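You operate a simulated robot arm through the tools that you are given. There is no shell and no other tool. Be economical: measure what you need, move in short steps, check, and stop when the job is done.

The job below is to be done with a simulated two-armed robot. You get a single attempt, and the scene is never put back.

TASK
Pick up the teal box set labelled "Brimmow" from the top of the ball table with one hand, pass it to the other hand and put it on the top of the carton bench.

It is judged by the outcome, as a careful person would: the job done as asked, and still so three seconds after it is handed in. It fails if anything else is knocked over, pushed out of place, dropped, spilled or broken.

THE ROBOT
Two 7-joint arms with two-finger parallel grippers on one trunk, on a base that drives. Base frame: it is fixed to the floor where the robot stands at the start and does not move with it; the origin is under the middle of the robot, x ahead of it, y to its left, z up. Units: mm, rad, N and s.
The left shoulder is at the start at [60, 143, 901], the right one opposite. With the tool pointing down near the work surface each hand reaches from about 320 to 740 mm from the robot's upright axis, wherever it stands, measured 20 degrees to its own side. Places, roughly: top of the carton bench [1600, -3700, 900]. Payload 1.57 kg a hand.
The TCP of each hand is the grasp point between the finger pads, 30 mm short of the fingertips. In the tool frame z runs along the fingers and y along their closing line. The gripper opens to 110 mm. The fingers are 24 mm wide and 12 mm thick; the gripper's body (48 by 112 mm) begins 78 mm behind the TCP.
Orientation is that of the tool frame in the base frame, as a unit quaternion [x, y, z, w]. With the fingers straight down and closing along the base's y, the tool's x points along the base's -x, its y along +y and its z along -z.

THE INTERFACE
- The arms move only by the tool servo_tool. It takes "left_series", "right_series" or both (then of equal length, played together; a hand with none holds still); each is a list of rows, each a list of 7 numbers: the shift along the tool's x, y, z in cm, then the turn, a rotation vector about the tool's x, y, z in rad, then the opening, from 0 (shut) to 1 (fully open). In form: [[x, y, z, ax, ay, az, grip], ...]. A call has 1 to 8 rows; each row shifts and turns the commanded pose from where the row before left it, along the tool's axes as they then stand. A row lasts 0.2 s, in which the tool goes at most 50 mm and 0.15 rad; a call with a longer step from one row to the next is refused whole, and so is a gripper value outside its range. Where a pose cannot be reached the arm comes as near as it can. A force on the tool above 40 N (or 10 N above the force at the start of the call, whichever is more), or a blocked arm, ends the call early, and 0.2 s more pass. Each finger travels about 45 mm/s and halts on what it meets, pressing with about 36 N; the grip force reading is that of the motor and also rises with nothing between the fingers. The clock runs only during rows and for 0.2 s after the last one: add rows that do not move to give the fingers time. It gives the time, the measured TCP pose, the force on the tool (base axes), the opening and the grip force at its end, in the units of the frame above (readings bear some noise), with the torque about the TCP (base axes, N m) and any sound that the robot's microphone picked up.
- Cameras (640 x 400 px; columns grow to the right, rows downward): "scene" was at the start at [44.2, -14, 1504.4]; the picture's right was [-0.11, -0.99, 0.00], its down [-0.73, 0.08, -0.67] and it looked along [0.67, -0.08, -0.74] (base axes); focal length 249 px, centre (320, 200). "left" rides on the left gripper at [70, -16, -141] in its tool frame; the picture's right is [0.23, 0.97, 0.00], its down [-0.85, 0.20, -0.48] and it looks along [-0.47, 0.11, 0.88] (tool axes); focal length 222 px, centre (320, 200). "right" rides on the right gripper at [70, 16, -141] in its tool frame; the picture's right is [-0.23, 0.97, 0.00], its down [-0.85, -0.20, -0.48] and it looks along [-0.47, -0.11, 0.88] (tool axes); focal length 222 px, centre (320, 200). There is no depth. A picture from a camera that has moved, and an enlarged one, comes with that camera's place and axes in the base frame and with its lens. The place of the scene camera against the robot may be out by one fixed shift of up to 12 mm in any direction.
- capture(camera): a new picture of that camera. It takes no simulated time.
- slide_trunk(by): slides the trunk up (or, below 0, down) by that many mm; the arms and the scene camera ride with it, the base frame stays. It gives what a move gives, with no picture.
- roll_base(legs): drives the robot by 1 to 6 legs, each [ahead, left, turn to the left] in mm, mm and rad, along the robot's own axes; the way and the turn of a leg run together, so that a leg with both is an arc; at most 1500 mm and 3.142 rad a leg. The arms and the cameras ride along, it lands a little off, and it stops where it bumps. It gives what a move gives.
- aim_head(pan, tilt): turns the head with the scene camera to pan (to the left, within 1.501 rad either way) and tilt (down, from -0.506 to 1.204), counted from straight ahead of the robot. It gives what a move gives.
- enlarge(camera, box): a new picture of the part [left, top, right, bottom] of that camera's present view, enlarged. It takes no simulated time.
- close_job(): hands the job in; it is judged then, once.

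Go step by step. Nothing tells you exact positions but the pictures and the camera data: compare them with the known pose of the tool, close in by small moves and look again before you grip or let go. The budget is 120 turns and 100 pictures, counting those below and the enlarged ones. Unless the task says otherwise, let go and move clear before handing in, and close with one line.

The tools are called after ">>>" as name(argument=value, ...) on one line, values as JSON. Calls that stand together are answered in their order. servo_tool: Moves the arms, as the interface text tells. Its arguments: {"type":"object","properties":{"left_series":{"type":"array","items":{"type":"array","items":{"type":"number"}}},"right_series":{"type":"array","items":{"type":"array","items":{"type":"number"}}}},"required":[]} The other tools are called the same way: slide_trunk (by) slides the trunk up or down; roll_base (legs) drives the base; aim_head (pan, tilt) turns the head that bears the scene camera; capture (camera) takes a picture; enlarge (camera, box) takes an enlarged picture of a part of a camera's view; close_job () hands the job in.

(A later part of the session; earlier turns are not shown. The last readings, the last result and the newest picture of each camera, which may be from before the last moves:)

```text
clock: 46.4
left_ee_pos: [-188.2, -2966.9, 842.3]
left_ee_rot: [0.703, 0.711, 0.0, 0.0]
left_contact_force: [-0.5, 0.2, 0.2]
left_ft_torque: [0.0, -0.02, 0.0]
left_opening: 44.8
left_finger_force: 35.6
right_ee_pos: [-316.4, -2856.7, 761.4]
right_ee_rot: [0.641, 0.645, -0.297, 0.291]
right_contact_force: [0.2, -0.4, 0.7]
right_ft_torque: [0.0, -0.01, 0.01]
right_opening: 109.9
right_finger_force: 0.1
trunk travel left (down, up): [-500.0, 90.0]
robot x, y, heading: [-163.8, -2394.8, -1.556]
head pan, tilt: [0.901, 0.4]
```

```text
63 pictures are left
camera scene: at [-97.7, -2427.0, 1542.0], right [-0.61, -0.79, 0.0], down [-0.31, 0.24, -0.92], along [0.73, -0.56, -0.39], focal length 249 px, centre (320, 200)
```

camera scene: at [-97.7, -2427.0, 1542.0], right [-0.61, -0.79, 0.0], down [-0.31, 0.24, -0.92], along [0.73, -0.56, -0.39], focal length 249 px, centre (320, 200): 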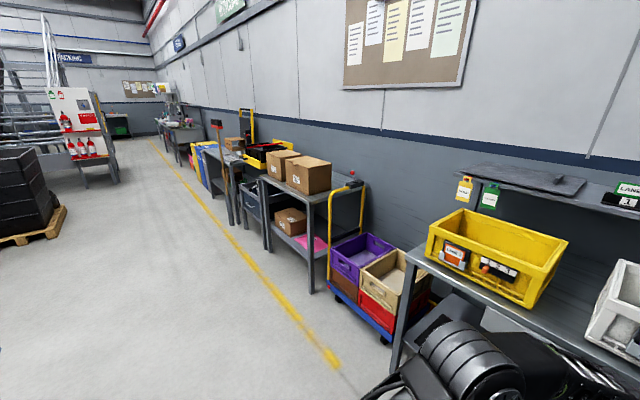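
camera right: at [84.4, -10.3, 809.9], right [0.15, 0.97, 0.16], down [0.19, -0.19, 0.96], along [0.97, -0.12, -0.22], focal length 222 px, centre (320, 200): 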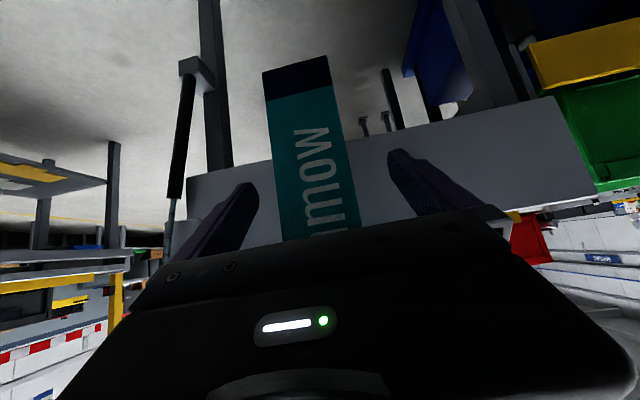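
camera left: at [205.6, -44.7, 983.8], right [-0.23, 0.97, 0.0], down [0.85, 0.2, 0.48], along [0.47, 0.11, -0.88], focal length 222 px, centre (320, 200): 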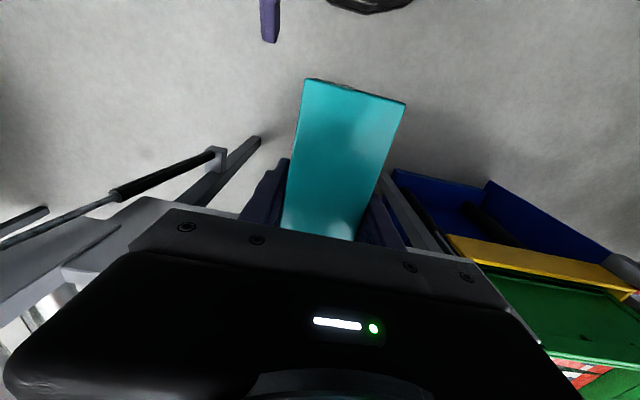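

The carton bench's front edge is at y ≈ -3270, starting at x ≈ 1070. I strafe left along the clear floor to stand in front of it.

>>> roll_base(legs=[[-60, 0, 0], [0, 1450, -0.012]])

>>> aim_head(pan=0.0, tilt=0.5)

>>> capture(camera="scene")

>>> enlarge(camera="scene", box=[160, 60, 480, 260])

```text
clock: 54.1
left_ee_pos: [1246.5, -2902.2, 842.5]
left_ee_rot: [0.712, 0.702, 0.0, 0.0]
left_contact_force: [0.7, 0.1, 0.5]
left_ft_torque: [0.03, 0.03, -0.01]
left_opening: 45.1
left_finger_force: 35.7
right_ee_pos: [1121.1, -2788.0, 762.1]
right_ee_rot: [0.649, 0.637, -0.302, 0.287]
right_contact_force: [0.6, -0.5, -0.6]
right_ft_torque: [-0.02, -0.02, 0.05]
right_opening: 109.9
right_finger_force: 0.0
trunk travel left (down, up): [-500.0, 90.0]
robot x, y, heading: [1281.4, -2328.3, -1.583]
head pan, tilt: [0.901, 0.4]
```

```text
clock: 55.3
left_ee_pos: [1245.9, -2902.5, 842.7]
left_ee_rot: [0.712, 0.703, 0.0, 0.001]
left_contact_force: [0.2, -1.2, 0.5]
left_ft_torque: [0.01, 0.04, 0.0]
left_opening: 44.9
left_finger_force: 36.3
right_ee_pos: [1120.0, -2788.2, 762.7]
right_ee_rot: [0.649, 0.637, -0.301, 0.287]
right_contact_force: [-0.1, 0.2, -1.2]
right_ft_torque: [-0.02, -0.02, 0.03]
right_opening: 110.1
right_finger_force: 0.1
trunk travel left (down, up): [-500.0, 90.0]
robot x, y, heading: [1280.8, -2334.8, -1.586]
head pan, tilt: [0.0, 0.499]
```

```text
62 pictures are left
camera scene: at [1277.5, -2398.2, 1532.9], right [-1.0, 0.01, 0.0], down [0.01, 0.48, -0.88], along [-0.01, -0.88, -0.48], focal length 249 px, centre (320, 200)
```

scene: 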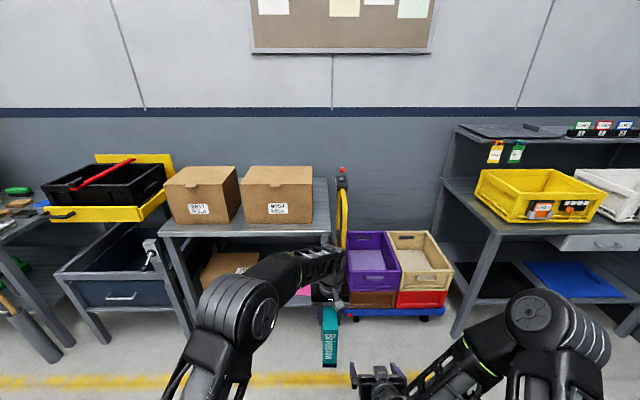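

```text
2.00 times, centred on (320, 160) of scene
camera zoom: at [1277.5, -2398.2, 1532.9], right [-1.0, 0.01, 0.0], down [0.01, 0.48, -0.88], along [-0.01, -0.88, -0.48], focal length 497 px, centre (320, 280)
```

zoom: 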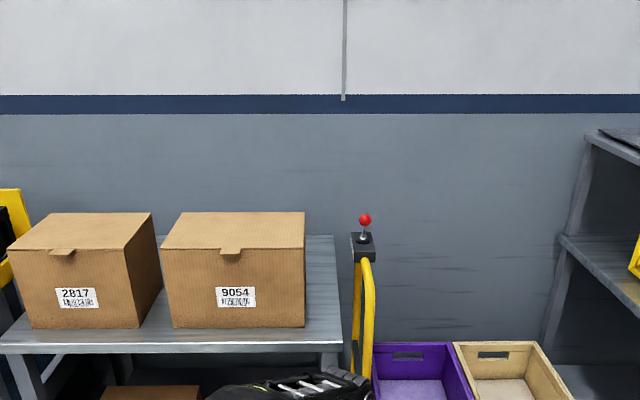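

The bench top runs from x ≈ 1221 at its right edge, and its front edge is at y ≈ -3267. The free spot is the roughly 80 mm strip at the right of carton 9054. I raise the trunk and the box, keeping it in front of the left shoulder.

>>> slide_trunk(by=90)

>>> servo_tool(left_series=[[1.0, 2.2, -2.2, 0, 0, 0, 0], [1.0, 2.2, -2.2, 0, 0, 0, 0], [1.0, 2.2, -2.2, 0, 0, 0, 0], [1.0, 2.2, -2.2, 0, 0, 0, 0], [1.0, 2.2, -2.2, 0, 0, 0, 0], [1.0, 2.2, -2.2, 0, 0, 0, 0], [1.0, 2.2, -2.2, 0, 0, 0, 0], [0, 0, 0, 0, 0, 0, 0]])

>>> capture(camera="scene")

>>> capture(camera="left")

```text
clock: 56.6
left_ee_pos: [1245.8, -2902.8, 931.8]
left_ee_rot: [0.711, 0.703, 0.0, 0.0]
left_contact_force: [-0.4, -0.7, -3.6]
left_ft_torque: [-0.02, -0.01, 0.0]
left_opening: 45.0
left_finger_force: 35.8
right_ee_pos: [1121.4, -2788.9, 851.3]
right_ee_rot: [0.649, 0.637, -0.302, 0.287]
right_contact_force: [-0.8, -0.5, -0.1]
right_ft_torque: [0.01, 0.02, -0.01]
right_opening: 110.2
right_finger_force: 0.2
trunk travel left (down, up): [-590.0, 0.0]
robot x, y, heading: [1282.6, -2333.2, -1.583]
head pan, tilt: [0.0, 0.499]
```

```text
clock: 58.4
left_ee_pos: [1401.3, -2835.7, 1085.8]
left_ee_rot: [0.711, 0.703, 0.0, 0.0]
left_contact_force: [-0.3, -0.6, -4.5]
left_ft_torque: [0.0, -0.01, 0.02]
left_opening: 44.7
left_finger_force: 35.8
right_ee_pos: [1121.3, -2788.3, 853.1]
right_ee_rot: [0.648, 0.637, -0.301, 0.288]
right_contact_force: [0.1, -0.3, 0.6]
right_ft_torque: [0.03, -0.03, 0.01]
right_opening: 110.1
right_finger_force: 0.1
trunk travel left (down, up): [-590.0, 0.0]
robot x, y, heading: [1283.1, -2331.5, -1.581]
head pan, tilt: [0.0, 0.499]
```

```text
60 pictures are left
camera scene: at [1277.2, -2398.7, 1622.8], right [-1.0, 0.01, 0.0], down [0.01, 0.48, -0.88], along [-0.01, -0.88, -0.48], focal length 249 px, centre (320, 200)
```

scene: 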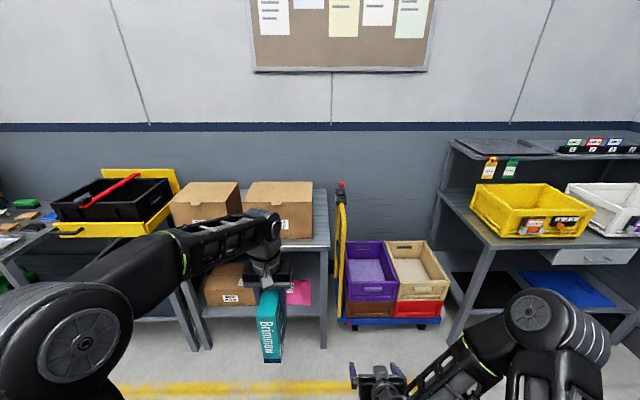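

```text
59 pictures are left
camera left: at [1387.6, -2765.5, 1227.6], right [0.98, 0.21, 0.0], down [0.19, -0.86, 0.48], along [0.1, -0.47, -0.88], focal length 222 px, centre (320, 200)
```

left: 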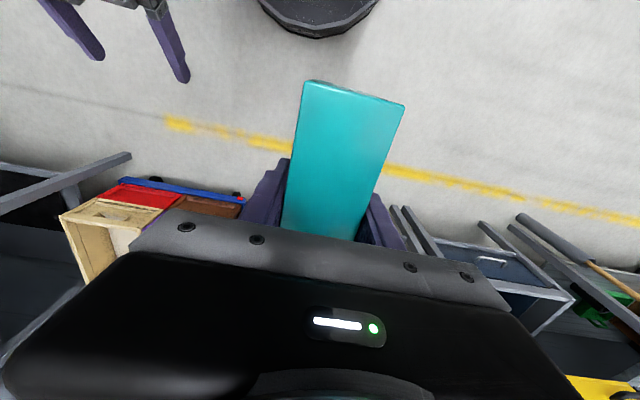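

The box is now at carrying height (bottom about z 928). I take a better look at the free strip from the raised camera.

>>> enlarge(camera="scene", box=[160, 160, 400, 310])

```text
2.67 times, centred on (280, 235) of scene
camera zoom: at [1277.2, -2398.7, 1622.8], right [-1.0, 0.01, 0.0], down [0.01, 0.48, -0.88], along [-0.01, -0.88, -0.48], focal length 663 px, centre (427, 107)
```

zoom: 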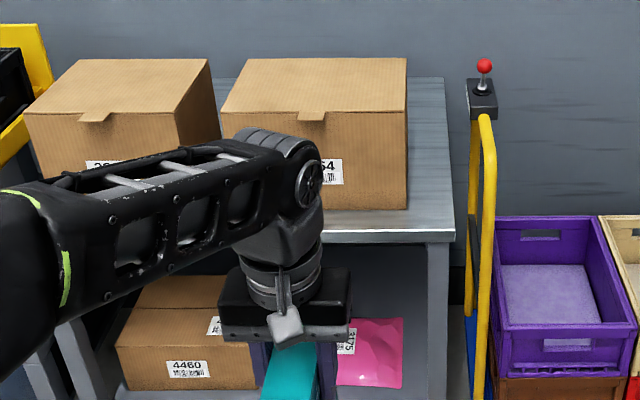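

I align sideways with the strip (TCP x ≈ 1258) and approach to just short of the bench edge for another look.

>>> roll_base(legs=[[0, -143, 0.011], [300, 0, 0]])

>>> aim_head(pan=0.0, tilt=0.75)

>>> capture(camera="scene")

>>> capture(camera="left")

```text
clock: 61.4
left_ee_pos: [1259.9, -3135.4, 1086.0]
left_ee_rot: [0.709, 0.705, 0.0, 0.0]
left_contact_force: [-0.7, -0.6, -5.1]
left_ft_torque: [0.02, 0.02, 0.02]
left_opening: 44.9
left_finger_force: 35.8
right_ee_pos: [979.4, -3089.5, 852.9]
right_ee_rot: [0.648, 0.639, -0.299, 0.287]
right_contact_force: [-0.1, -0.3, -0.2]
right_ft_torque: [-0.01, -0.01, -0.02]
right_opening: 110.1
right_finger_force: 0.1
trunk travel left (down, up): [-590.0, 0.0]
robot x, y, heading: [1136.7, -2632.2, -1.582]
head pan, tilt: [0.0, 0.499]
```

```text
clock: 62.1
left_ee_pos: [1259.8, -3135.0, 1085.7]
left_ee_rot: [0.71, 0.705, 0.0, 0.0]
left_contact_force: [1.4, 0.2, -2.7]
left_ft_torque: [0.02, 0.05, -0.01]
left_opening: 44.9
left_finger_force: 35.8
right_ee_pos: [980.3, -3088.9, 853.8]
right_ee_rot: [0.647, 0.639, -0.301, 0.288]
right_contact_force: [-0.1, 1.1, 0.3]
right_ft_torque: [0.01, 0.02, -0.02]
right_opening: 109.9
right_finger_force: 0.0
trunk travel left (down, up): [-590.0, 0.0]
robot x, y, heading: [1138.6, -2631.7, -1.579]
head pan, tilt: [0.0, 0.75]
```

```text
57 pictures are left
camera scene: at [1133.6, -2690.8, 1600.9], right [-1.0, 0.01, 0.0], down [0.0, 0.68, -0.73], along [-0.01, -0.73, -0.68], focal length 249 px, centre (320, 200)
```

scene: 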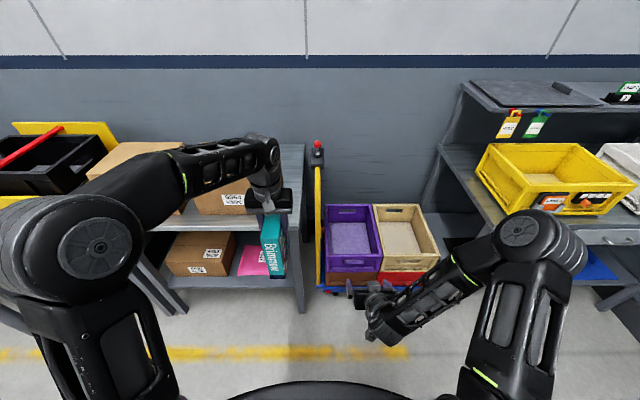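

```text
56 pictures are left
camera left: at [1245.6, -3065.4, 1227.5], right [0.98, 0.22, 0.0], down [0.19, -0.86, 0.48], along [0.11, -0.47, -0.88], focal length 222 px, centre (320, 200)
```

left: 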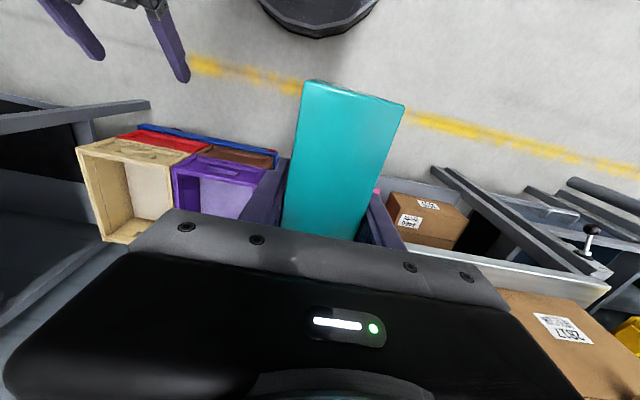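

>>> enlarge(camera="left", box=[360, 160, 640, 340])

>>> enlarge(camera="scene", box=[180, 120, 340, 300])

>>> capture(camera="right")

```text
2.22 times, centred on (500, 250) of left
camera zoom: at [1245.6, -3065.4, 1227.5], right [0.98, 0.22, 0.0], down [0.19, -0.86, 0.48], along [0.11, -0.47, -0.88], focal length 494 px, centre (-80, 89)
```

zoom: 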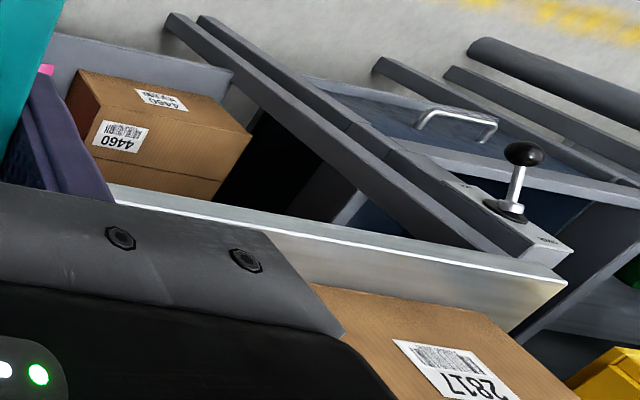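

```text
2.22 times, centred on (260, 210) of scene
camera zoom: at [1133.6, -2690.8, 1600.9], right [-1.0, 0.01, 0.0], down [0.0, 0.68, -0.73], along [-0.01, -0.73, -0.68], focal length 552 px, centre (453, 178)
```

zoom: 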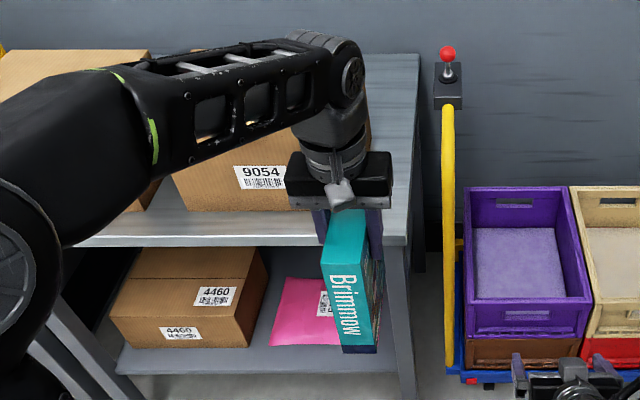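

```text
53 pictures are left
camera right: at [999.7, -2935.4, 892.2], right [0.97, -0.17, 0.16], down [-0.19, -0.19, 0.96], along [-0.13, -0.97, -0.22], focal length 222 px, centre (320, 200)
```

right: 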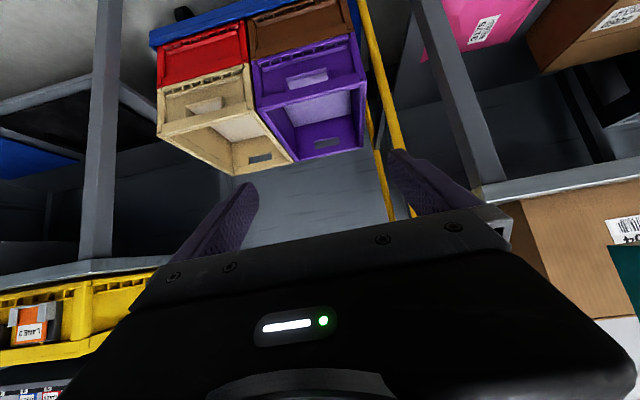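

My estimates of the strip differ by 10–15 mm, so I'll use the right hand's camera as a side observer. I raise it and turn it toward the bench corner.

>>> servo_tool(right_series=[[-2.27, 0, -1.96, 0, 0, 0, 1], [-2.27, 0, -1.96, 0, 0, 0, 1], [-2.27, 0, -1.96, 0, 0, 0, 1], [-2.27, 0, -1.96, 0, 0, 0, 1], [-2.27, 0, -1.96, 0, 0, 0, 1], [0, 0, 0, -0.0758, 0, -0.0652, 1], [0, 0, 0, -0.0758, 0, -0.0652, 1], [0, 0, 0, -0.0758, 0, -0.0652, 1]])

>>> capture(camera="right")

```text
clock: 64.0
left_ee_pos: [1259.9, -3134.5, 1085.1]
left_ee_rot: [0.709, 0.705, -0.001, 0.0]
left_contact_force: [0.1, 0.8, -2.7]
left_ft_torque: [-0.01, -0.01, 0.01]
left_opening: 44.6
left_finger_force: 36.4
right_ee_pos: [990.2, -3126.4, 992.3]
right_ee_rot: [0.545, 0.73, -0.252, 0.328]
right_contact_force: [0.6, 0.5, 0.6]
right_ft_torque: [-0.02, -0.01, 0.01]
right_opening: 110.0
right_finger_force: 0.0
right hand out of reach, approached as far as the arm can: row 1, 2, 3, 4, 6
trunk travel left (down, up): [-590.0, 0.0]
robot x, y, heading: [1137.6, -2630.4, -1.578]
head pan, tilt: [0.0, 0.75]
```

```text
52 pictures are left
camera right: at [963.5, -2973.5, 1032.5], right [0.98, 0.13, 0.16], down [-0.13, -0.25, 0.96], along [0.16, -0.96, -0.22], focal length 222 px, centre (320, 200)
```

right: 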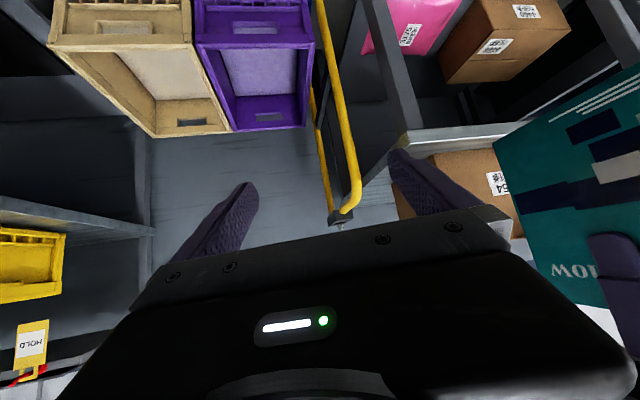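

>>> servo_tool(right_series=[[0, 0, 0, -0.0758, 0, -0.0652, 1], [0, 0, 0, -0.0758, 0, -0.0652, 1], [0, 0, 0, -0.0758, 0, -0.0652, 1], [0, 0, 0, 0, 0, 0, 1]])

>>> capture(camera="right")

>>> enlarge(camera="right", box=[220, 60, 480, 240])

```text
clock: 65.0
left_ee_pos: [1261.5, -3135.4, 1085.6]
left_ee_rot: [0.709, 0.705, 0.001, 0.001]
left_contact_force: [-0.1, 0.0, -3.4]
left_ft_torque: [0.0, 0.02, 0.0]
left_opening: 45.0
left_finger_force: 35.4
right_ee_pos: [989.3, -3125.4, 994.3]
right_ee_rot: [0.43, 0.803, -0.199, 0.362]
right_contact_force: [0.7, -0.2, -1.0]
right_ft_torque: [0.01, 0.0, 0.01]
right_opening: 110.2
right_finger_force: 0.1
trunk travel left (down, up): [-590.0, 0.0]
robot x, y, heading: [1136.3, -2634.1, -1.574]
head pan, tilt: [0.0, 0.75]
```

```text
51 pictures are left
camera right: at [920.7, -2987.3, 1033.3], right [0.9, 0.41, 0.16], down [-0.05, -0.27, 0.96], along [0.44, -0.87, -0.23], focal length 222 px, centre (320, 200)
```

right: 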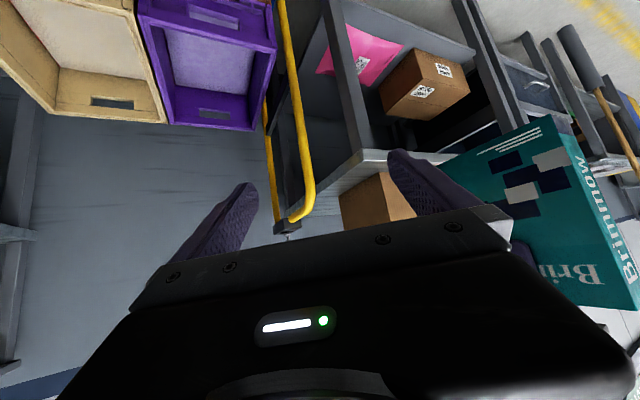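

```text
2.22 times, centred on (350, 150) of right
camera zoom: at [920.7, -2987.3, 1033.3], right [0.9, 0.41, 0.16], down [-0.05, -0.27, 0.96], along [0.44, -0.87, -0.23], focal length 494 px, centre (253, 311)
```

zoom: 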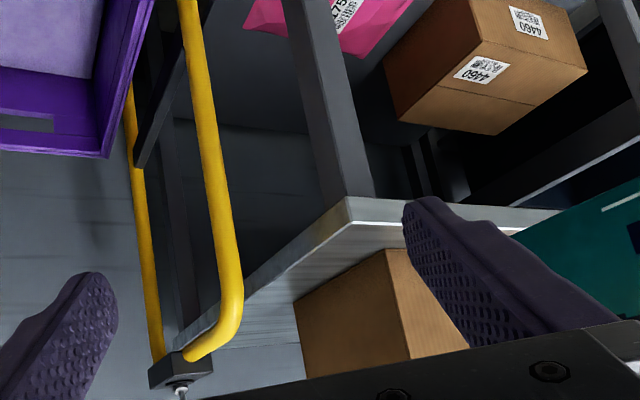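

The side view shows the strip clearly, about 85 mm wide, and the bench top seems nearer z 872. I pull the right hand back a bit, advance 135 mm and recheck the lateral alignment before passing beside the carton.

>>> servo_tool(right_series=[[2.05, 2.07, -2.37, 0, 0, 0, 1], [2.05, 2.07, -2.37, 0, 0, 0, 1], [2.05, 2.07, -2.37, 0, 0, 0, 1], [0, 0, 0, 0, 0, 0, 1]])

>>> roll_base(legs=[[135, 0, 0]])

>>> capture(camera="right")

>>> enlarge(camera="scene", box=[180, 100, 340, 300])

>>> capture(camera="left")

```text
clock: 66.0
left_ee_pos: [1259.2, -3135.2, 1085.7]
left_ee_rot: [0.709, 0.705, 0.0, 0.0]
left_contact_force: [-0.7, -0.3, -4.6]
left_ft_torque: [0.03, -0.01, -0.01]
left_opening: 45.1
left_finger_force: 36.2
right_ee_pos: [975.5, -3091.4, 996.3]
right_ee_rot: [0.43, 0.803, -0.199, 0.362]
right_contact_force: [-0.3, 0.4, -0.7]
right_ft_torque: [-0.05, -0.02, -0.01]
right_opening: 110.1
right_finger_force: 0.1
right hand out of reach, approached as far as the arm can: row 1, 2, 3
trunk travel left (down, up): [-590.0, 0.0]
robot x, y, heading: [1138.4, -2634.1, -1.575]
head pan, tilt: [0.0, 0.75]
```

```text
clock: 67.3
left_ee_pos: [1260.6, -3271.2, 1085.4]
left_ee_rot: [0.71, 0.704, 0.001, -0.001]
left_contact_force: [0.3, -0.1, -4.1]
left_ft_torque: [0.02, -0.03, -0.01]
left_opening: 45.0
left_finger_force: 36.1
right_ee_pos: [974.7, -3228.3, 995.7]
right_ee_rot: [0.43, 0.803, -0.197, 0.362]
right_contact_force: [-0.4, -0.9, -0.1]
right_ft_torque: [-0.01, 0.0, -0.03]
right_opening: 109.9
right_finger_force: 0.1
trunk travel left (down, up): [-590.0, 0.0]
robot x, y, heading: [1139.8, -2767.0, -1.579]
head pan, tilt: [0.0, 0.75]
```

```text
49 pictures are left
camera right: at [906.0, -3089.8, 1036.4], right [0.9, 0.41, 0.16], down [-0.05, -0.28, 0.96], along [0.44, -0.87, -0.23], focal length 222 px, centre (320, 200)
```

right: 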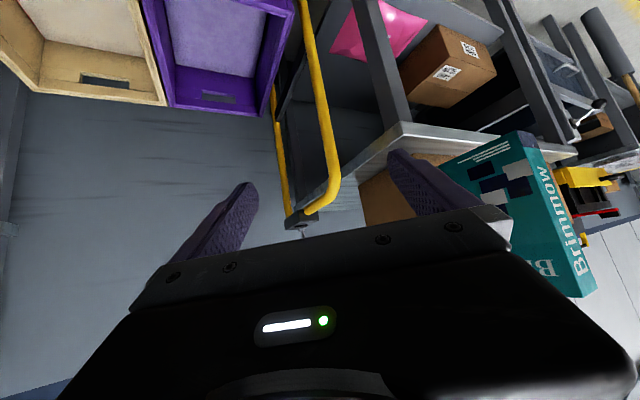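

```text
2.00 times, centred on (260, 200) of scene
camera zoom: at [1132.8, -2828.1, 1600.8], right [-1.0, 0.01, 0.0], down [0.0, 0.68, -0.73], along [0.0, -0.73, -0.68], focal length 497 px, centre (440, 200)
```

zoom: 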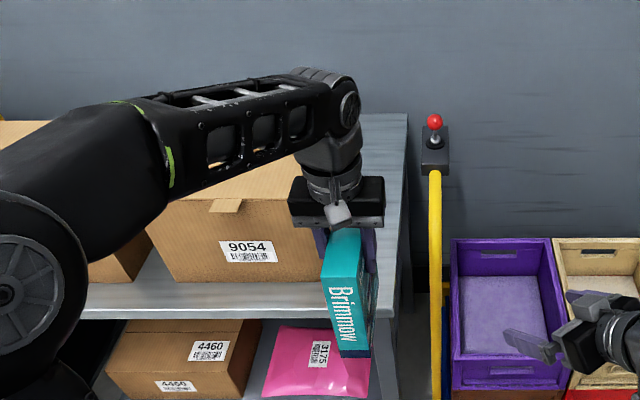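

```text
47 pictures are left
camera left: at [1245.1, -3202.2, 1226.9], right [0.98, 0.22, 0.0], down [0.19, -0.86, 0.48], along [0.11, -0.47, -0.88], focal length 222 px, centre (320, 200)
```

left: 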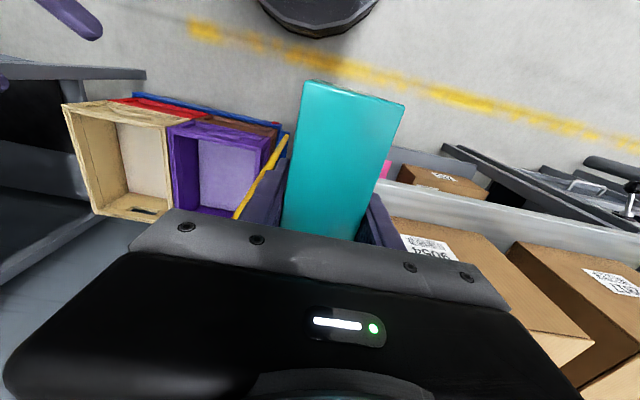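

The box centre is at x 1260, and the strip centre comes out near 1252. I shift 8 mm right, then advance the remaining 125 mm with the box still about 55 mm above the surface.

>>> servo_tool(left_series=[[0, -0.8, 0, 0, 0, 0, 0], [0, 0, 0, 0, 0, 0, 0]])

>>> roll_base(legs=[[60, 0, 0.008]])

>>> enlarge(camera="scene", box=[200, 140, 320, 290])

>>> enlarge(camera="right", box=[320, 80, 620, 320])

```text
clock: 67.9
left_ee_pos: [1251.9, -3269.9, 1085.3]
left_ee_rot: [0.709, 0.705, 0.0, -0.001]
left_contact_force: [0.4, 0.0, -4.1]
left_ft_torque: [0.0, 0.04, 0.0]
left_opening: 44.9
left_finger_force: 36.1
right_ee_pos: [975.1, -3226.3, 997.3]
right_ee_rot: [0.43, 0.802, -0.199, 0.363]
right_contact_force: [-1.1, 0.2, 0.5]
right_ft_torque: [-0.01, -0.03, 0.0]
right_opening: 110.0
right_finger_force: 0.0
trunk travel left (down, up): [-590.0, 0.0]
robot x, y, heading: [1140.0, -2766.0, -1.574]
head pan, tilt: [0.0, 0.75]
```

```text
clock: 68.8
left_ee_pos: [1256.5, -3329.2, 1084.5]
left_ee_rot: [0.707, 0.707, 0.002, 0.0]
left_contact_force: [0.0, -0.5, -4.2]
left_ft_torque: [0.06, 0.02, -0.01]
left_opening: 44.9
left_finger_force: 35.6
right_ee_pos: [979.2, -3289.0, 995.6]
right_ee_rot: [0.428, 0.805, -0.196, 0.362]
right_contact_force: [0.9, -1.0, 0.1]
right_ft_torque: [0.02, 0.02, 0.03]
right_opening: 109.9
right_finger_force: 0.1
trunk travel left (down, up): [-590.0, 0.0]
robot x, y, heading: [1135.2, -2829.1, -1.569]
head pan, tilt: [0.0, 0.75]
```

```text
2.67 times, centred on (260, 215) of scene
camera zoom: at [1133.0, -2887.7, 1600.8], right [-1.0, 0.0, 0.0], down [0.0, 0.68, -0.73], along [0.0, -0.73, -0.68], focal length 663 px, centre (480, 160)
```

zoom: 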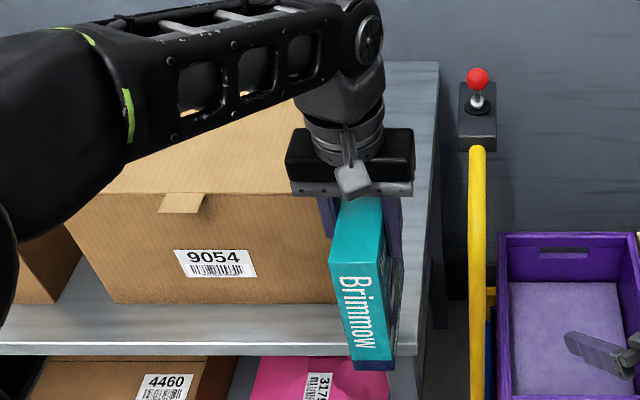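

```text
1.67 times, centred on (470, 200) of right
camera zoom: at [908.2, -3150.9, 1036.4], right [0.89, 0.42, 0.16], down [-0.05, -0.28, 0.96], along [0.45, -0.86, -0.23], focal length 370 px, centre (70, 200)
```

zoom: 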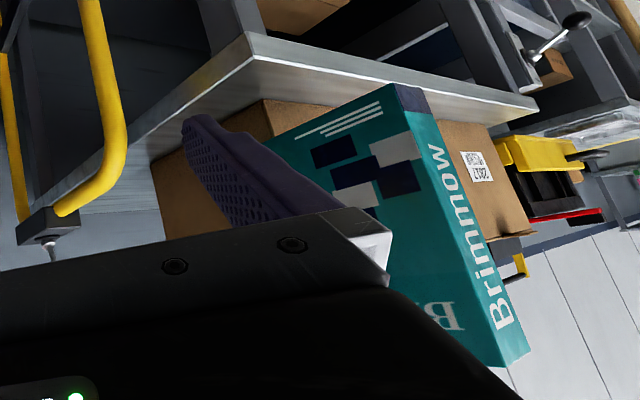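

The box is centred in the strip within a few mm. I advance the last 75 mm.

>>> roll_base(legs=[[75, 0, 0]])

>>> enlarge(camera="scene", box=[200, 140, 320, 290])

>>> capture(camera="right")

>>> capture(camera="left")

```text
clock: 69.9
left_ee_pos: [1256.7, -3406.0, 1086.7]
left_ee_rot: [0.706, 0.709, 0.0, -0.001]
left_contact_force: [-0.9, -0.4, -4.2]
left_ft_torque: [0.02, 0.02, 0.0]
left_opening: 44.8
left_finger_force: 36.0
right_ee_pos: [979.8, -3363.4, 995.9]
right_ee_rot: [0.427, 0.805, -0.197, 0.363]
right_contact_force: [0.0, -0.3, 0.7]
right_ft_torque: [0.03, 0.0, 0.03]
right_opening: 110.0
right_finger_force: 0.0
trunk travel left (down, up): [-590.0, 0.0]
robot x, y, heading: [1138.0, -2904.6, -1.568]
head pan, tilt: [0.0, 0.75]
```

```text
2.67 times, centred on (260, 215) of scene
camera zoom: at [1133.3, -2963.2, 1600.8], right [-1.0, 0.0, 0.0], down [0.0, 0.68, -0.73], along [0.0, -0.73, -0.68], focal length 663 px, centre (480, 160)
```

zoom: 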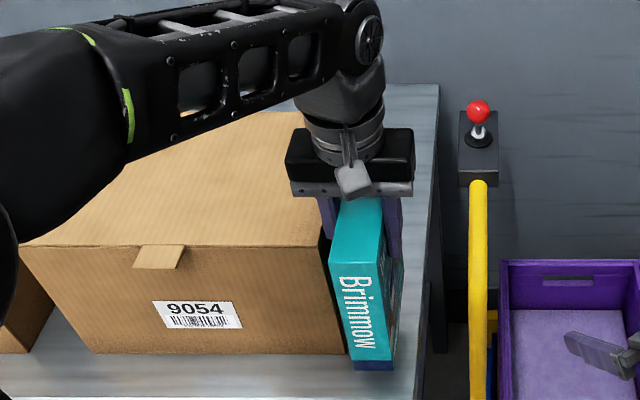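

```text
43 pictures are left
camera right: at [909.0, -3227.0, 1036.4], right [0.89, 0.42, 0.16], down [-0.05, -0.28, 0.96], along [0.45, -0.86, -0.23], focal length 222 px, centre (320, 200)
```

right: 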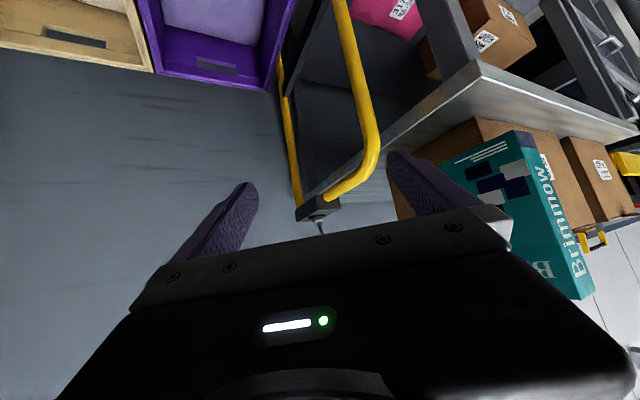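

```text
42 pictures are left
camera left: at [1241.8, -3335.9, 1227.3], right [0.97, 0.23, 0.0], down [0.2, -0.86, 0.48], along [0.11, -0.46, -0.88], focal length 222 px, centre (320, 200)
```

left: 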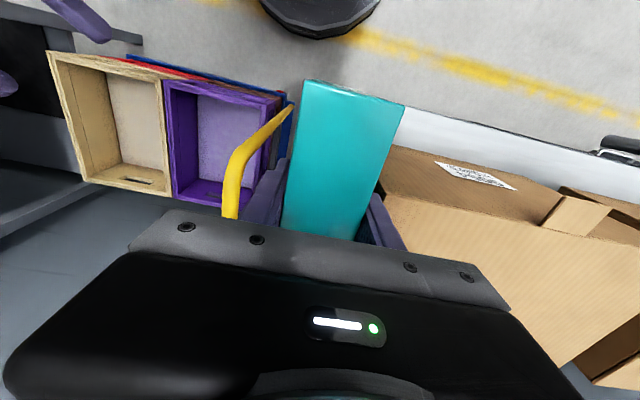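

Laterally it's centred, with about 20–25 mm on each side. I check the front-edge overlap more closely.

>>> enlarge(camera="scene", box=[220, 200, 320, 300])

>>> enlarge(camera="left", box=[360, 60, 640, 220])

>>> enlarge(camera="right", box=[380, 40, 620, 200])

```text
4.00 times, centred on (270, 250) of scene
camera zoom: at [1133.3, -2963.2, 1600.8], right [-1.0, 0.0, 0.0], down [0.0, 0.68, -0.73], along [0.0, -0.73, -0.68], focal length 994 px, centre (520, 0)
```

zoom: 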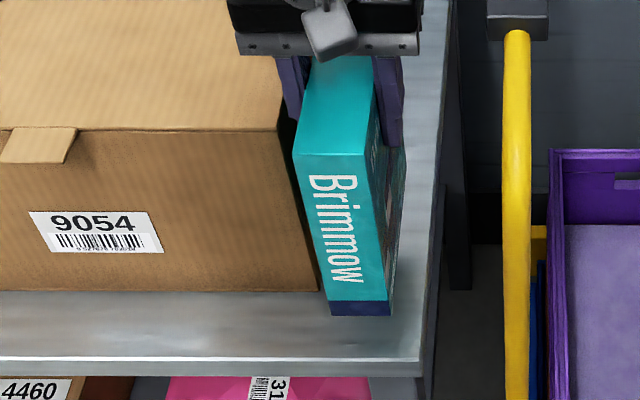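

```text
2.29 times, centred on (500, 140) of left
camera zoom: at [1241.8, -3335.9, 1227.3], right [0.97, 0.23, 0.0], down [0.2, -0.86, 0.48], along [0.11, -0.46, -0.88], focal length 508 px, centre (-91, 337)
```

zoom: 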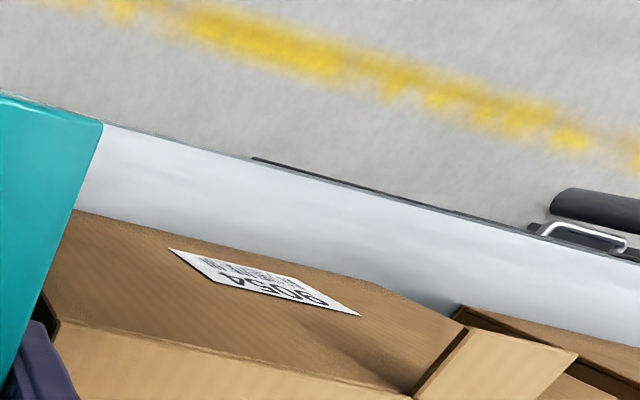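

```text
2.50 times, centred on (500, 120) of right
camera zoom: at [909.0, -3227.0, 1036.4], right [0.89, 0.42, 0.16], down [-0.05, -0.28, 0.96], along [0.45, -0.86, -0.23], focal length 555 px, centre (-130, 400)
```

zoom: 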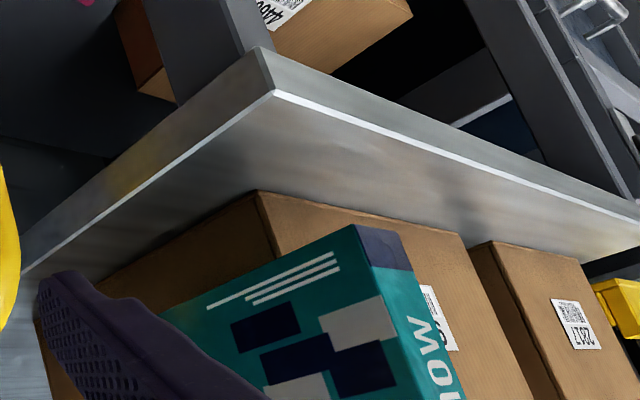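

The box front is only about 3–5 mm inside the edge, so I move 13 mm further in. Then I lower most of the way.

>>> servo_tool(left_series=[[-1.3, 0.1, 0, 0, 0, 0, 0], [0, 0, 1.3, 0, 0, 0, 0], [0, 0, 1.3, 0, 0, 0, 0], [0, 0, 1.2, 0, 0, 0, 0], [0, 0, 0, 0, 0, 0, 0]])

>>> enlarge(camera="scene", box=[220, 200, 320, 300])

>>> enlarge(camera="right", box=[380, 40, 620, 200])

```text
clock: 71.1
left_ee_pos: [1258.9, -3417.7, 1048.4]
left_ee_rot: [0.706, 0.709, 0.001, 0.0]
left_contact_force: [-0.3, -1.1, -3.2]
left_ft_torque: [0.03, 0.03, 0.02]
left_opening: 45.0
left_finger_force: 36.2
right_ee_pos: [980.1, -3363.1, 995.9]
right_ee_rot: [0.426, 0.805, -0.197, 0.363]
right_contact_force: [-0.3, -0.2, 0.8]
right_ft_torque: [-0.01, 0.0, 0.02]
right_opening: 109.9
right_finger_force: 0.1
trunk travel left (down, up): [-590.0, 0.0]
robot x, y, heading: [1134.9, -2902.0, -1.567]
head pan, tilt: [0.0, 0.75]
```

```text
4.00 times, centred on (270, 250) of scene
camera zoom: at [1133.3, -2961.3, 1600.9], right [-1.0, 0.0, 0.0], down [0.0, 0.68, -0.73], along [0.0, -0.73, -0.68], focal length 994 px, centre (520, 0)
```

zoom: 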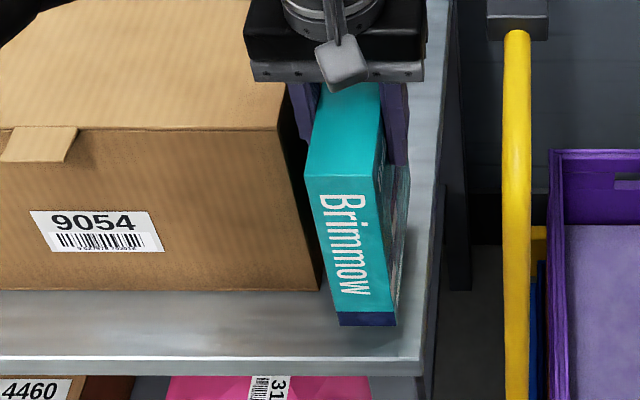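

```text
2.50 times, centred on (500, 120) of right
camera zoom: at [909.0, -3225.8, 1036.9], right [0.89, 0.42, 0.16], down [-0.05, -0.28, 0.96], along [0.45, -0.86, -0.23], focal length 555 px, centre (-130, 400)
```

zoom: 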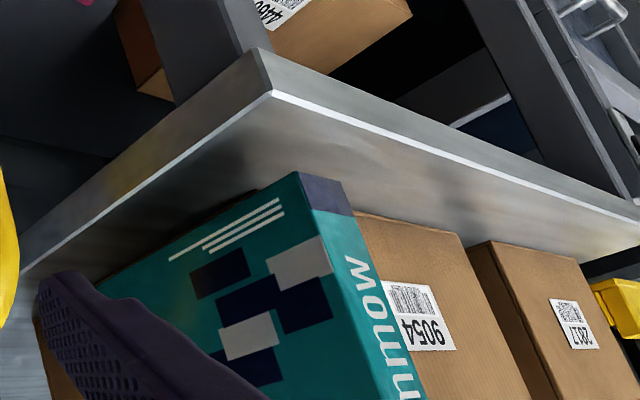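

It's 17 mm or so above the surface, with about 22 mm margin on both sides. I lower in small steps until contact shows.

>>> servo_tool(left_series=[[0, 0, 0.4, 0, 0, 0, 0], [0, 0, 0.4, 0, 0, 0, 0], [0, 0, 0.3, 0, 0, 0, 0], [0, 0, 0, 0, 0, 0, 0]])

>>> enlarge(camera="right", box=[380, 40, 620, 200])

```text
clock: 72.1
left_ee_pos: [1257.6, -3416.6, 1036.9]
left_ee_rot: [0.706, 0.708, 0.0, 0.0]
left_contact_force: [0.7, -0.2, -3.6]
left_ft_torque: [0.03, 0.02, 0.0]
left_opening: 44.7
left_finger_force: 36.2
right_ee_pos: [980.1, -3364.3, 996.1]
right_ee_rot: [0.427, 0.805, -0.198, 0.362]
right_contact_force: [0.8, 0.3, -1.1]
right_ft_torque: [-0.01, -0.01, -0.01]
right_opening: 110.0
right_finger_force: 0.1
trunk travel left (down, up): [-590.0, 0.0]
robot x, y, heading: [1137.4, -2901.5, -1.568]
head pan, tilt: [0.0, 0.75]
```

```text
2.50 times, centred on (500, 120) of right
camera zoom: at [909.0, -3225.8, 1036.9], right [0.89, 0.42, 0.16], down [-0.05, -0.28, 0.96], along [0.45, -0.86, -0.23], focal length 555 px, centre (-130, 400)
```

zoom: 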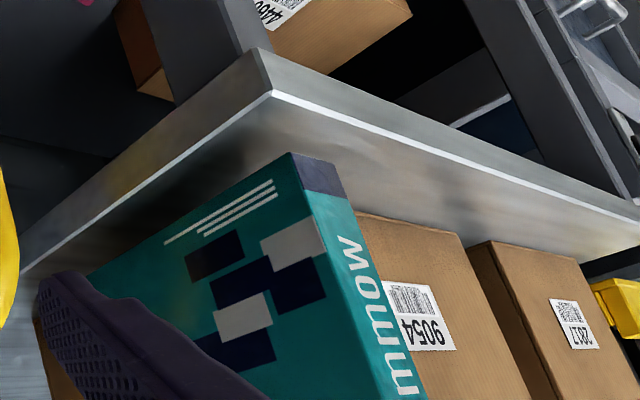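

>>> servo_tool(left_series=[[0, 0, 0.3, 0, 0, 0, 0], [0, 0, 0.3, 0, 0, 0, 0], [0, 0, 0, 0, 0, 0, 0]])

>>> enlarge(camera="right", box=[380, 40, 620, 200])

```text
clock: 72.9
left_ee_pos: [1255.9, -3417.5, 1030.1]
left_ee_rot: [0.706, 0.708, 0.0, 0.0]
left_contact_force: [-0.2, -0.5, -3.9]
left_ft_torque: [0.03, -0.02, 0.0]
left_opening: 44.7
left_finger_force: 36.0
right_ee_pos: [980.0, -3363.1, 996.0]
right_ee_rot: [0.426, 0.805, -0.197, 0.363]
right_contact_force: [-0.2, -0.7, 0.6]
right_ft_torque: [0.02, 0.05, 0.02]
right_opening: 110.0
right_finger_force: 0.0
trunk travel left (down, up): [-590.0, 0.0]
robot x, y, heading: [1135.1, -2903.3, -1.565]
head pan, tilt: [0.0, 0.75]
```

```text
2.50 times, centred on (500, 120) of right
camera zoom: at [909.0, -3225.8, 1036.9], right [0.89, 0.42, 0.16], down [-0.05, -0.28, 0.96], along [0.45, -0.86, -0.23], focal length 555 px, centre (-130, 400)
```

zoom: 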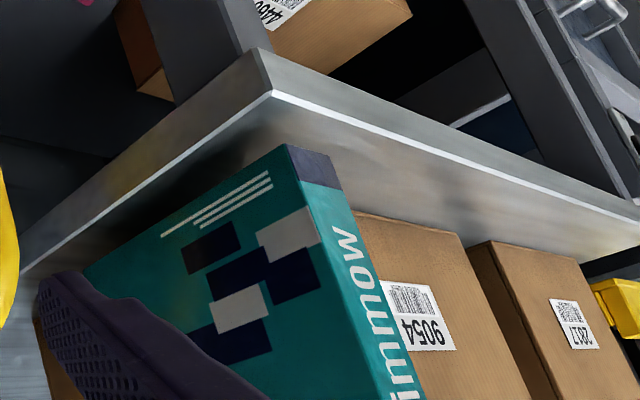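

>>> servo_tool(left_series=[[0, 0, 0.2, 0, 0, 0, 0], [0, 0, 0.2, 0, 0, 0, 0], [0, 0, 0.2, 0, 0, 0, 0]])

```text
clock: 73.7
left_ee_pos: [1258.0, -3416.9, 1024.8]
left_ee_rot: [0.706, 0.708, 0.0, 0.0]
left_contact_force: [-0.2, -0.5, -4.7]
left_ft_torque: [-0.01, 0.02, -0.02]
left_opening: 44.5
left_finger_force: 36.1
right_ee_pos: [980.1, -3362.8, 996.5]
right_ee_rot: [0.426, 0.805, -0.198, 0.363]
right_contact_force: [0.2, 0.5, -0.4]
right_ft_torque: [-0.03, -0.03, -0.02]
right_opening: 109.9
right_finger_force: 0.0
trunk travel left (down, up): [-590.0, 0.0]
robot x, y, heading: [1139.9, -2899.8, -1.566]
head pan, tilt: [0.0, 0.75]
```

>>> servo_tool(left_series=[[0, 0, 0.2, 0, 0, 0, 0], [0, 0, 0.2, 0, 0, 0, 0], [0, 0, 0.2, 0, 0, 0, 0]])

>>> enlarge(camera="right", box=[380, 40, 620, 200])

>>> enlarge(camera="scene", box=[220, 200, 320, 300])

```text
clock: 74.5
left_ee_pos: [1257.8, -3415.5, 1018.4]
left_ee_rot: [0.706, 0.709, 0.0, 0.0]
left_contact_force: [0.1, -0.2, -2.7]
left_ft_torque: [-0.02, -0.04, -0.04]
left_opening: 44.9
left_finger_force: 35.7
right_ee_pos: [979.5, -3362.5, 996.2]
right_ee_rot: [0.425, 0.805, -0.198, 0.364]
right_contact_force: [0.2, 0.8, 0.2]
right_ft_torque: [-0.04, -0.01, 0.04]
right_opening: 110.1
right_finger_force: 0.0
trunk travel left (down, up): [-590.0, 0.0]
robot x, y, heading: [1141.9, -2901.6, -1.568]
head pan, tilt: [0.0, 0.75]
```

```text
2.50 times, centred on (500, 120) of right
camera zoom: at [909.0, -3225.9, 1036.9], right [0.89, 0.42, 0.16], down [-0.05, -0.28, 0.96], along [0.45, -0.86, -0.23], focal length 555 px, centre (-130, 400)
```

zoom: 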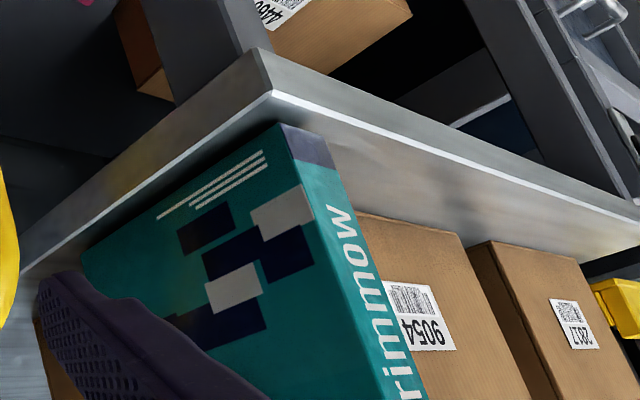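

```text
4.00 times, centred on (270, 250) of scene
camera zoom: at [1133.3, -2961.3, 1600.9], right [-1.0, 0.0, 0.0], down [0.0, 0.68, -0.73], along [0.0, -0.73, -0.68], focal length 994 px, centre (520, 0)
```

zoom: 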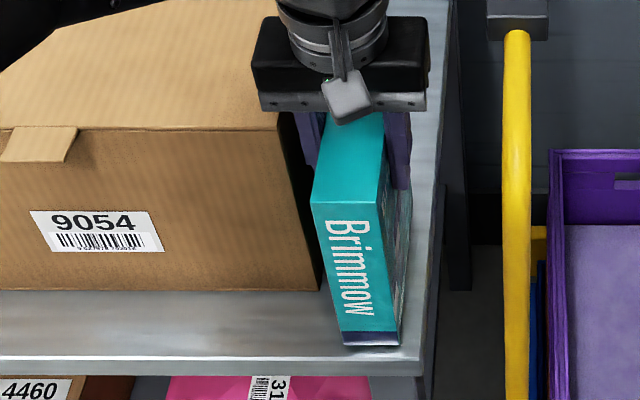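

Still hanging free, with perhaps 5 mm to go. I nudge 4 mm deeper and keep lowering gently.

>>> servo_tool(left_series=[[-0.4, 0, 0, 0, 0, 0, 0], [0, 0, 0.15, 0, 0, 0, 0], [0, 0, 0.15, 0, 0, 0, 0], [0, 0, 0, 0, 0, 0, 0]])

>>> servo_tool(left_series=[[0, 0, 0.15, 0, 0, 0, 0], [0, 0, 0.15, 0, 0, 0, 0], [0, 0, 0, 0, 0, 0, 0]])

```text
clock: 75.5
left_ee_pos: [1257.8, -3419.9, 1017.2]
left_ee_rot: [0.706, 0.708, 0.0, 0.001]
left_contact_force: [0.5, 0.0, -3.9]
left_ft_torque: [-0.01, -0.03, -0.01]
left_opening: 45.0
left_finger_force: 36.4
right_ee_pos: [978.6, -3362.8, 996.1]
right_ee_rot: [0.426, 0.805, -0.197, 0.363]
right_contact_force: [-0.4, -0.4, -0.7]
right_ft_torque: [-0.02, 0.01, -0.02]
right_opening: 110.3
right_finger_force: 0.1
trunk travel left (down, up): [-590.0, 0.0]
robot x, y, heading: [1135.4, -2902.2, -1.57]
head pan, tilt: [0.0, 0.75]
```

```text
clock: 76.3
left_ee_pos: [1257.8, -3420.0, 1014.8]
left_ee_rot: [0.705, 0.709, 0.0, -0.001]
left_contact_force: [-0.2, -0.3, -3.4]
left_ft_torque: [0.01, -0.02, 0.02]
left_opening: 45.0
left_finger_force: 36.2
right_ee_pos: [979.7, -3362.1, 995.8]
right_ee_rot: [0.427, 0.804, -0.198, 0.364]
right_contact_force: [0.1, -0.4, 0.1]
right_ft_torque: [-0.04, 0.0, -0.01]
right_opening: 110.0
right_finger_force: 0.0
trunk travel left (down, up): [-590.0, 0.0]
robot x, y, heading: [1135.0, -2904.8, -1.568]
head pan, tilt: [0.0, 0.75]
```

>>> servo_tool(left_series=[[0, 0, 0.15, 0, 0, 0, 0], [0, 0, 0.15, 0, 0, 0, 0], [0, 0, 0.15, 0, 0, 0, 0]])

>>> enlarge(camera="right", box=[380, 40, 620, 200])

>>> enlarge(camera="scene", box=[230, 240, 310, 300])

```text
clock: 77.1
left_ee_pos: [1258.2, -3419.2, 1013.2]
left_ee_rot: [0.706, 0.708, -0.002, 0.003]
left_contact_force: [3.1, 0.5, 28.8]
left_ft_torque: [0.69, -0.37, 0.03]
left_opening: 45.0
left_finger_force: 36.3
right_ee_pos: [979.9, -3361.2, 998.1]
right_ee_rot: [0.426, 0.804, -0.197, 0.364]
right_contact_force: [0.0, -0.2, 0.3]
right_ft_torque: [0.04, 0.04, 0.0]
right_opening: 110.1
right_finger_force: 0.0
trunk travel left (down, up): [-590.0, 0.0]
robot x, y, heading: [1136.9, -2900.9, -1.57]
head pan, tilt: [0.0, 0.75]
```

```text
2.50 times, centred on (500, 120) of right
camera zoom: at [908.9, -3224.1, 1038.0], right [0.89, 0.42, 0.16], down [-0.05, -0.27, 0.96], along [0.45, -0.86, -0.23], focal length 555 px, centre (-130, 400)
```

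zoom: 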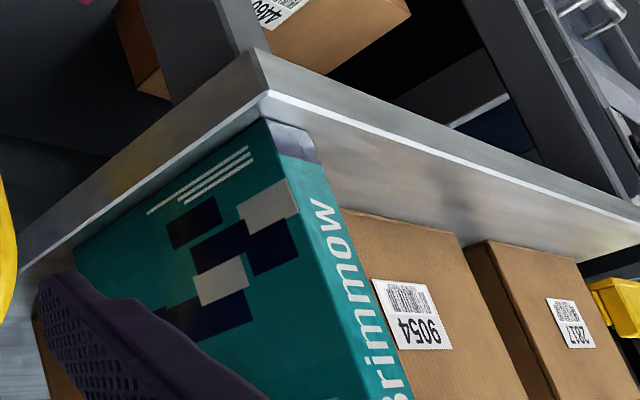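

```text
6.67 times, centred on (270, 270) of scene
camera zoom: at [1133.0, -2958.5, 1601.5], right [-1.0, 0.0, 0.0], down [0.0, 0.68, -0.73], along [0.0, -0.73, -0.68], focal length 1657 px, centre (653, -267)
```

zoom: 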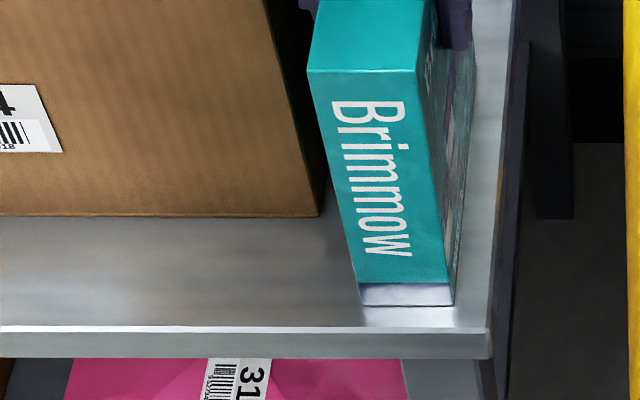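

Contact is made (about 29 N), and the box stands on the surface roughly 12 mm in from the front edge with clear margins on both sides. I ease the press and then open only slightly.

>>> servo_tool(left_series=[[0, 0, -0.2, 0, 0, 0, 0], [0, 0, 0, 0, 0, 0, 0]])

```text
clock: 77.7
left_ee_pos: [1257.5, -3418.9, 1013.2]
left_ee_rot: [0.705, 0.709, -0.002, 0.002]
left_contact_force: [1.3, -1.9, 24.5]
left_ft_torque: [-0.87, -0.13, 0.03]
left_opening: 44.9
left_finger_force: 36.0
right_ee_pos: [979.6, -3361.2, 997.1]
right_ee_rot: [0.426, 0.805, -0.198, 0.363]
right_contact_force: [-0.1, -0.2, 0.2]
right_ft_torque: [0.04, 0.03, 0.02]
right_opening: 110.0
right_finger_force: 0.0
trunk travel left (down, up): [-590.0, 0.0]
robot x, y, heading: [1137.7, -2902.9, -1.571]
head pan, tilt: [0.0, 0.75]
```

>>> servo_tool(left_series=[[0, 0, -0.1, 0, 0, 0, 0], [0, 0, 0, 0, 0, 0, 0]])

```text
clock: 78.3
left_ee_pos: [1258.0, -3420.0, 1011.3]
left_ee_rot: [0.706, 0.708, 0.0, 0.0]
left_contact_force: [1.2, -3.4, 19.7]
left_ft_torque: [-1.06, 0.12, 0.05]
left_opening: 44.8
left_finger_force: 36.2
right_ee_pos: [979.1, -3361.9, 996.9]
right_ee_rot: [0.426, 0.805, -0.197, 0.363]
right_contact_force: [0.3, 0.5, 0.6]
right_ft_torque: [0.03, 0.0, -0.02]
right_opening: 110.2
right_finger_force: 0.1
trunk travel left (down, up): [-590.0, 0.0]
robot x, y, heading: [1137.3, -2904.6, -1.565]
head pan, tilt: [0.0, 0.75]
```

>>> servo_tool(left_series=[[0, 0, -0.12, 0, 0, 0, 0], [0, 0, 0, 0, 0, 0, 0]])

>>> enlarge(camera="scene", box=[230, 220, 330, 300])

```text
clock: 78.9
left_ee_pos: [1258.7, -3420.2, 1011.5]
left_ee_rot: [0.707, 0.708, 0.002, 0.0]
left_contact_force: [-1.6, -2.9, 3.8]
left_ft_torque: [-0.98, 0.42, -0.03]
left_opening: 44.7
left_finger_force: 35.9
right_ee_pos: [979.6, -3363.1, 996.4]
right_ee_rot: [0.426, 0.805, -0.197, 0.363]
right_contact_force: [0.2, -0.3, -0.6]
right_ft_torque: [0.03, 0.0, 0.0]
right_opening: 109.9
right_finger_force: 0.1
trunk travel left (down, up): [-590.0, 0.0]
robot x, y, heading: [1136.1, -2902.8, -1.567]
head pan, tilt: [0.0, 0.75]
```

```text
5.00 times, centred on (280, 260) of scene
camera zoom: at [1132.9, -2960.9, 1600.7], right [-1.0, 0.0, 0.0], down [0.0, 0.68, -0.73], along [0.0, -0.73, -0.68], focal length 1243 px, centre (520, -100)
```

zoom: 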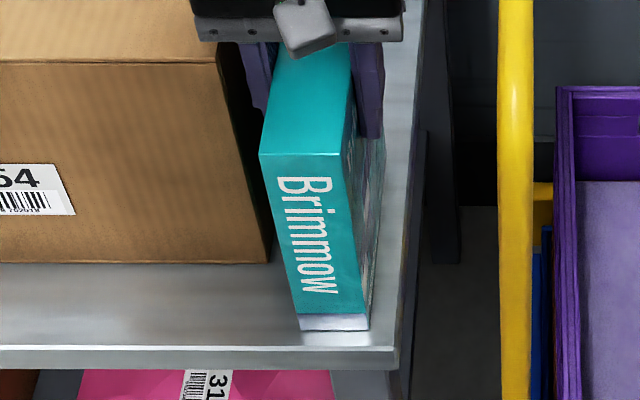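

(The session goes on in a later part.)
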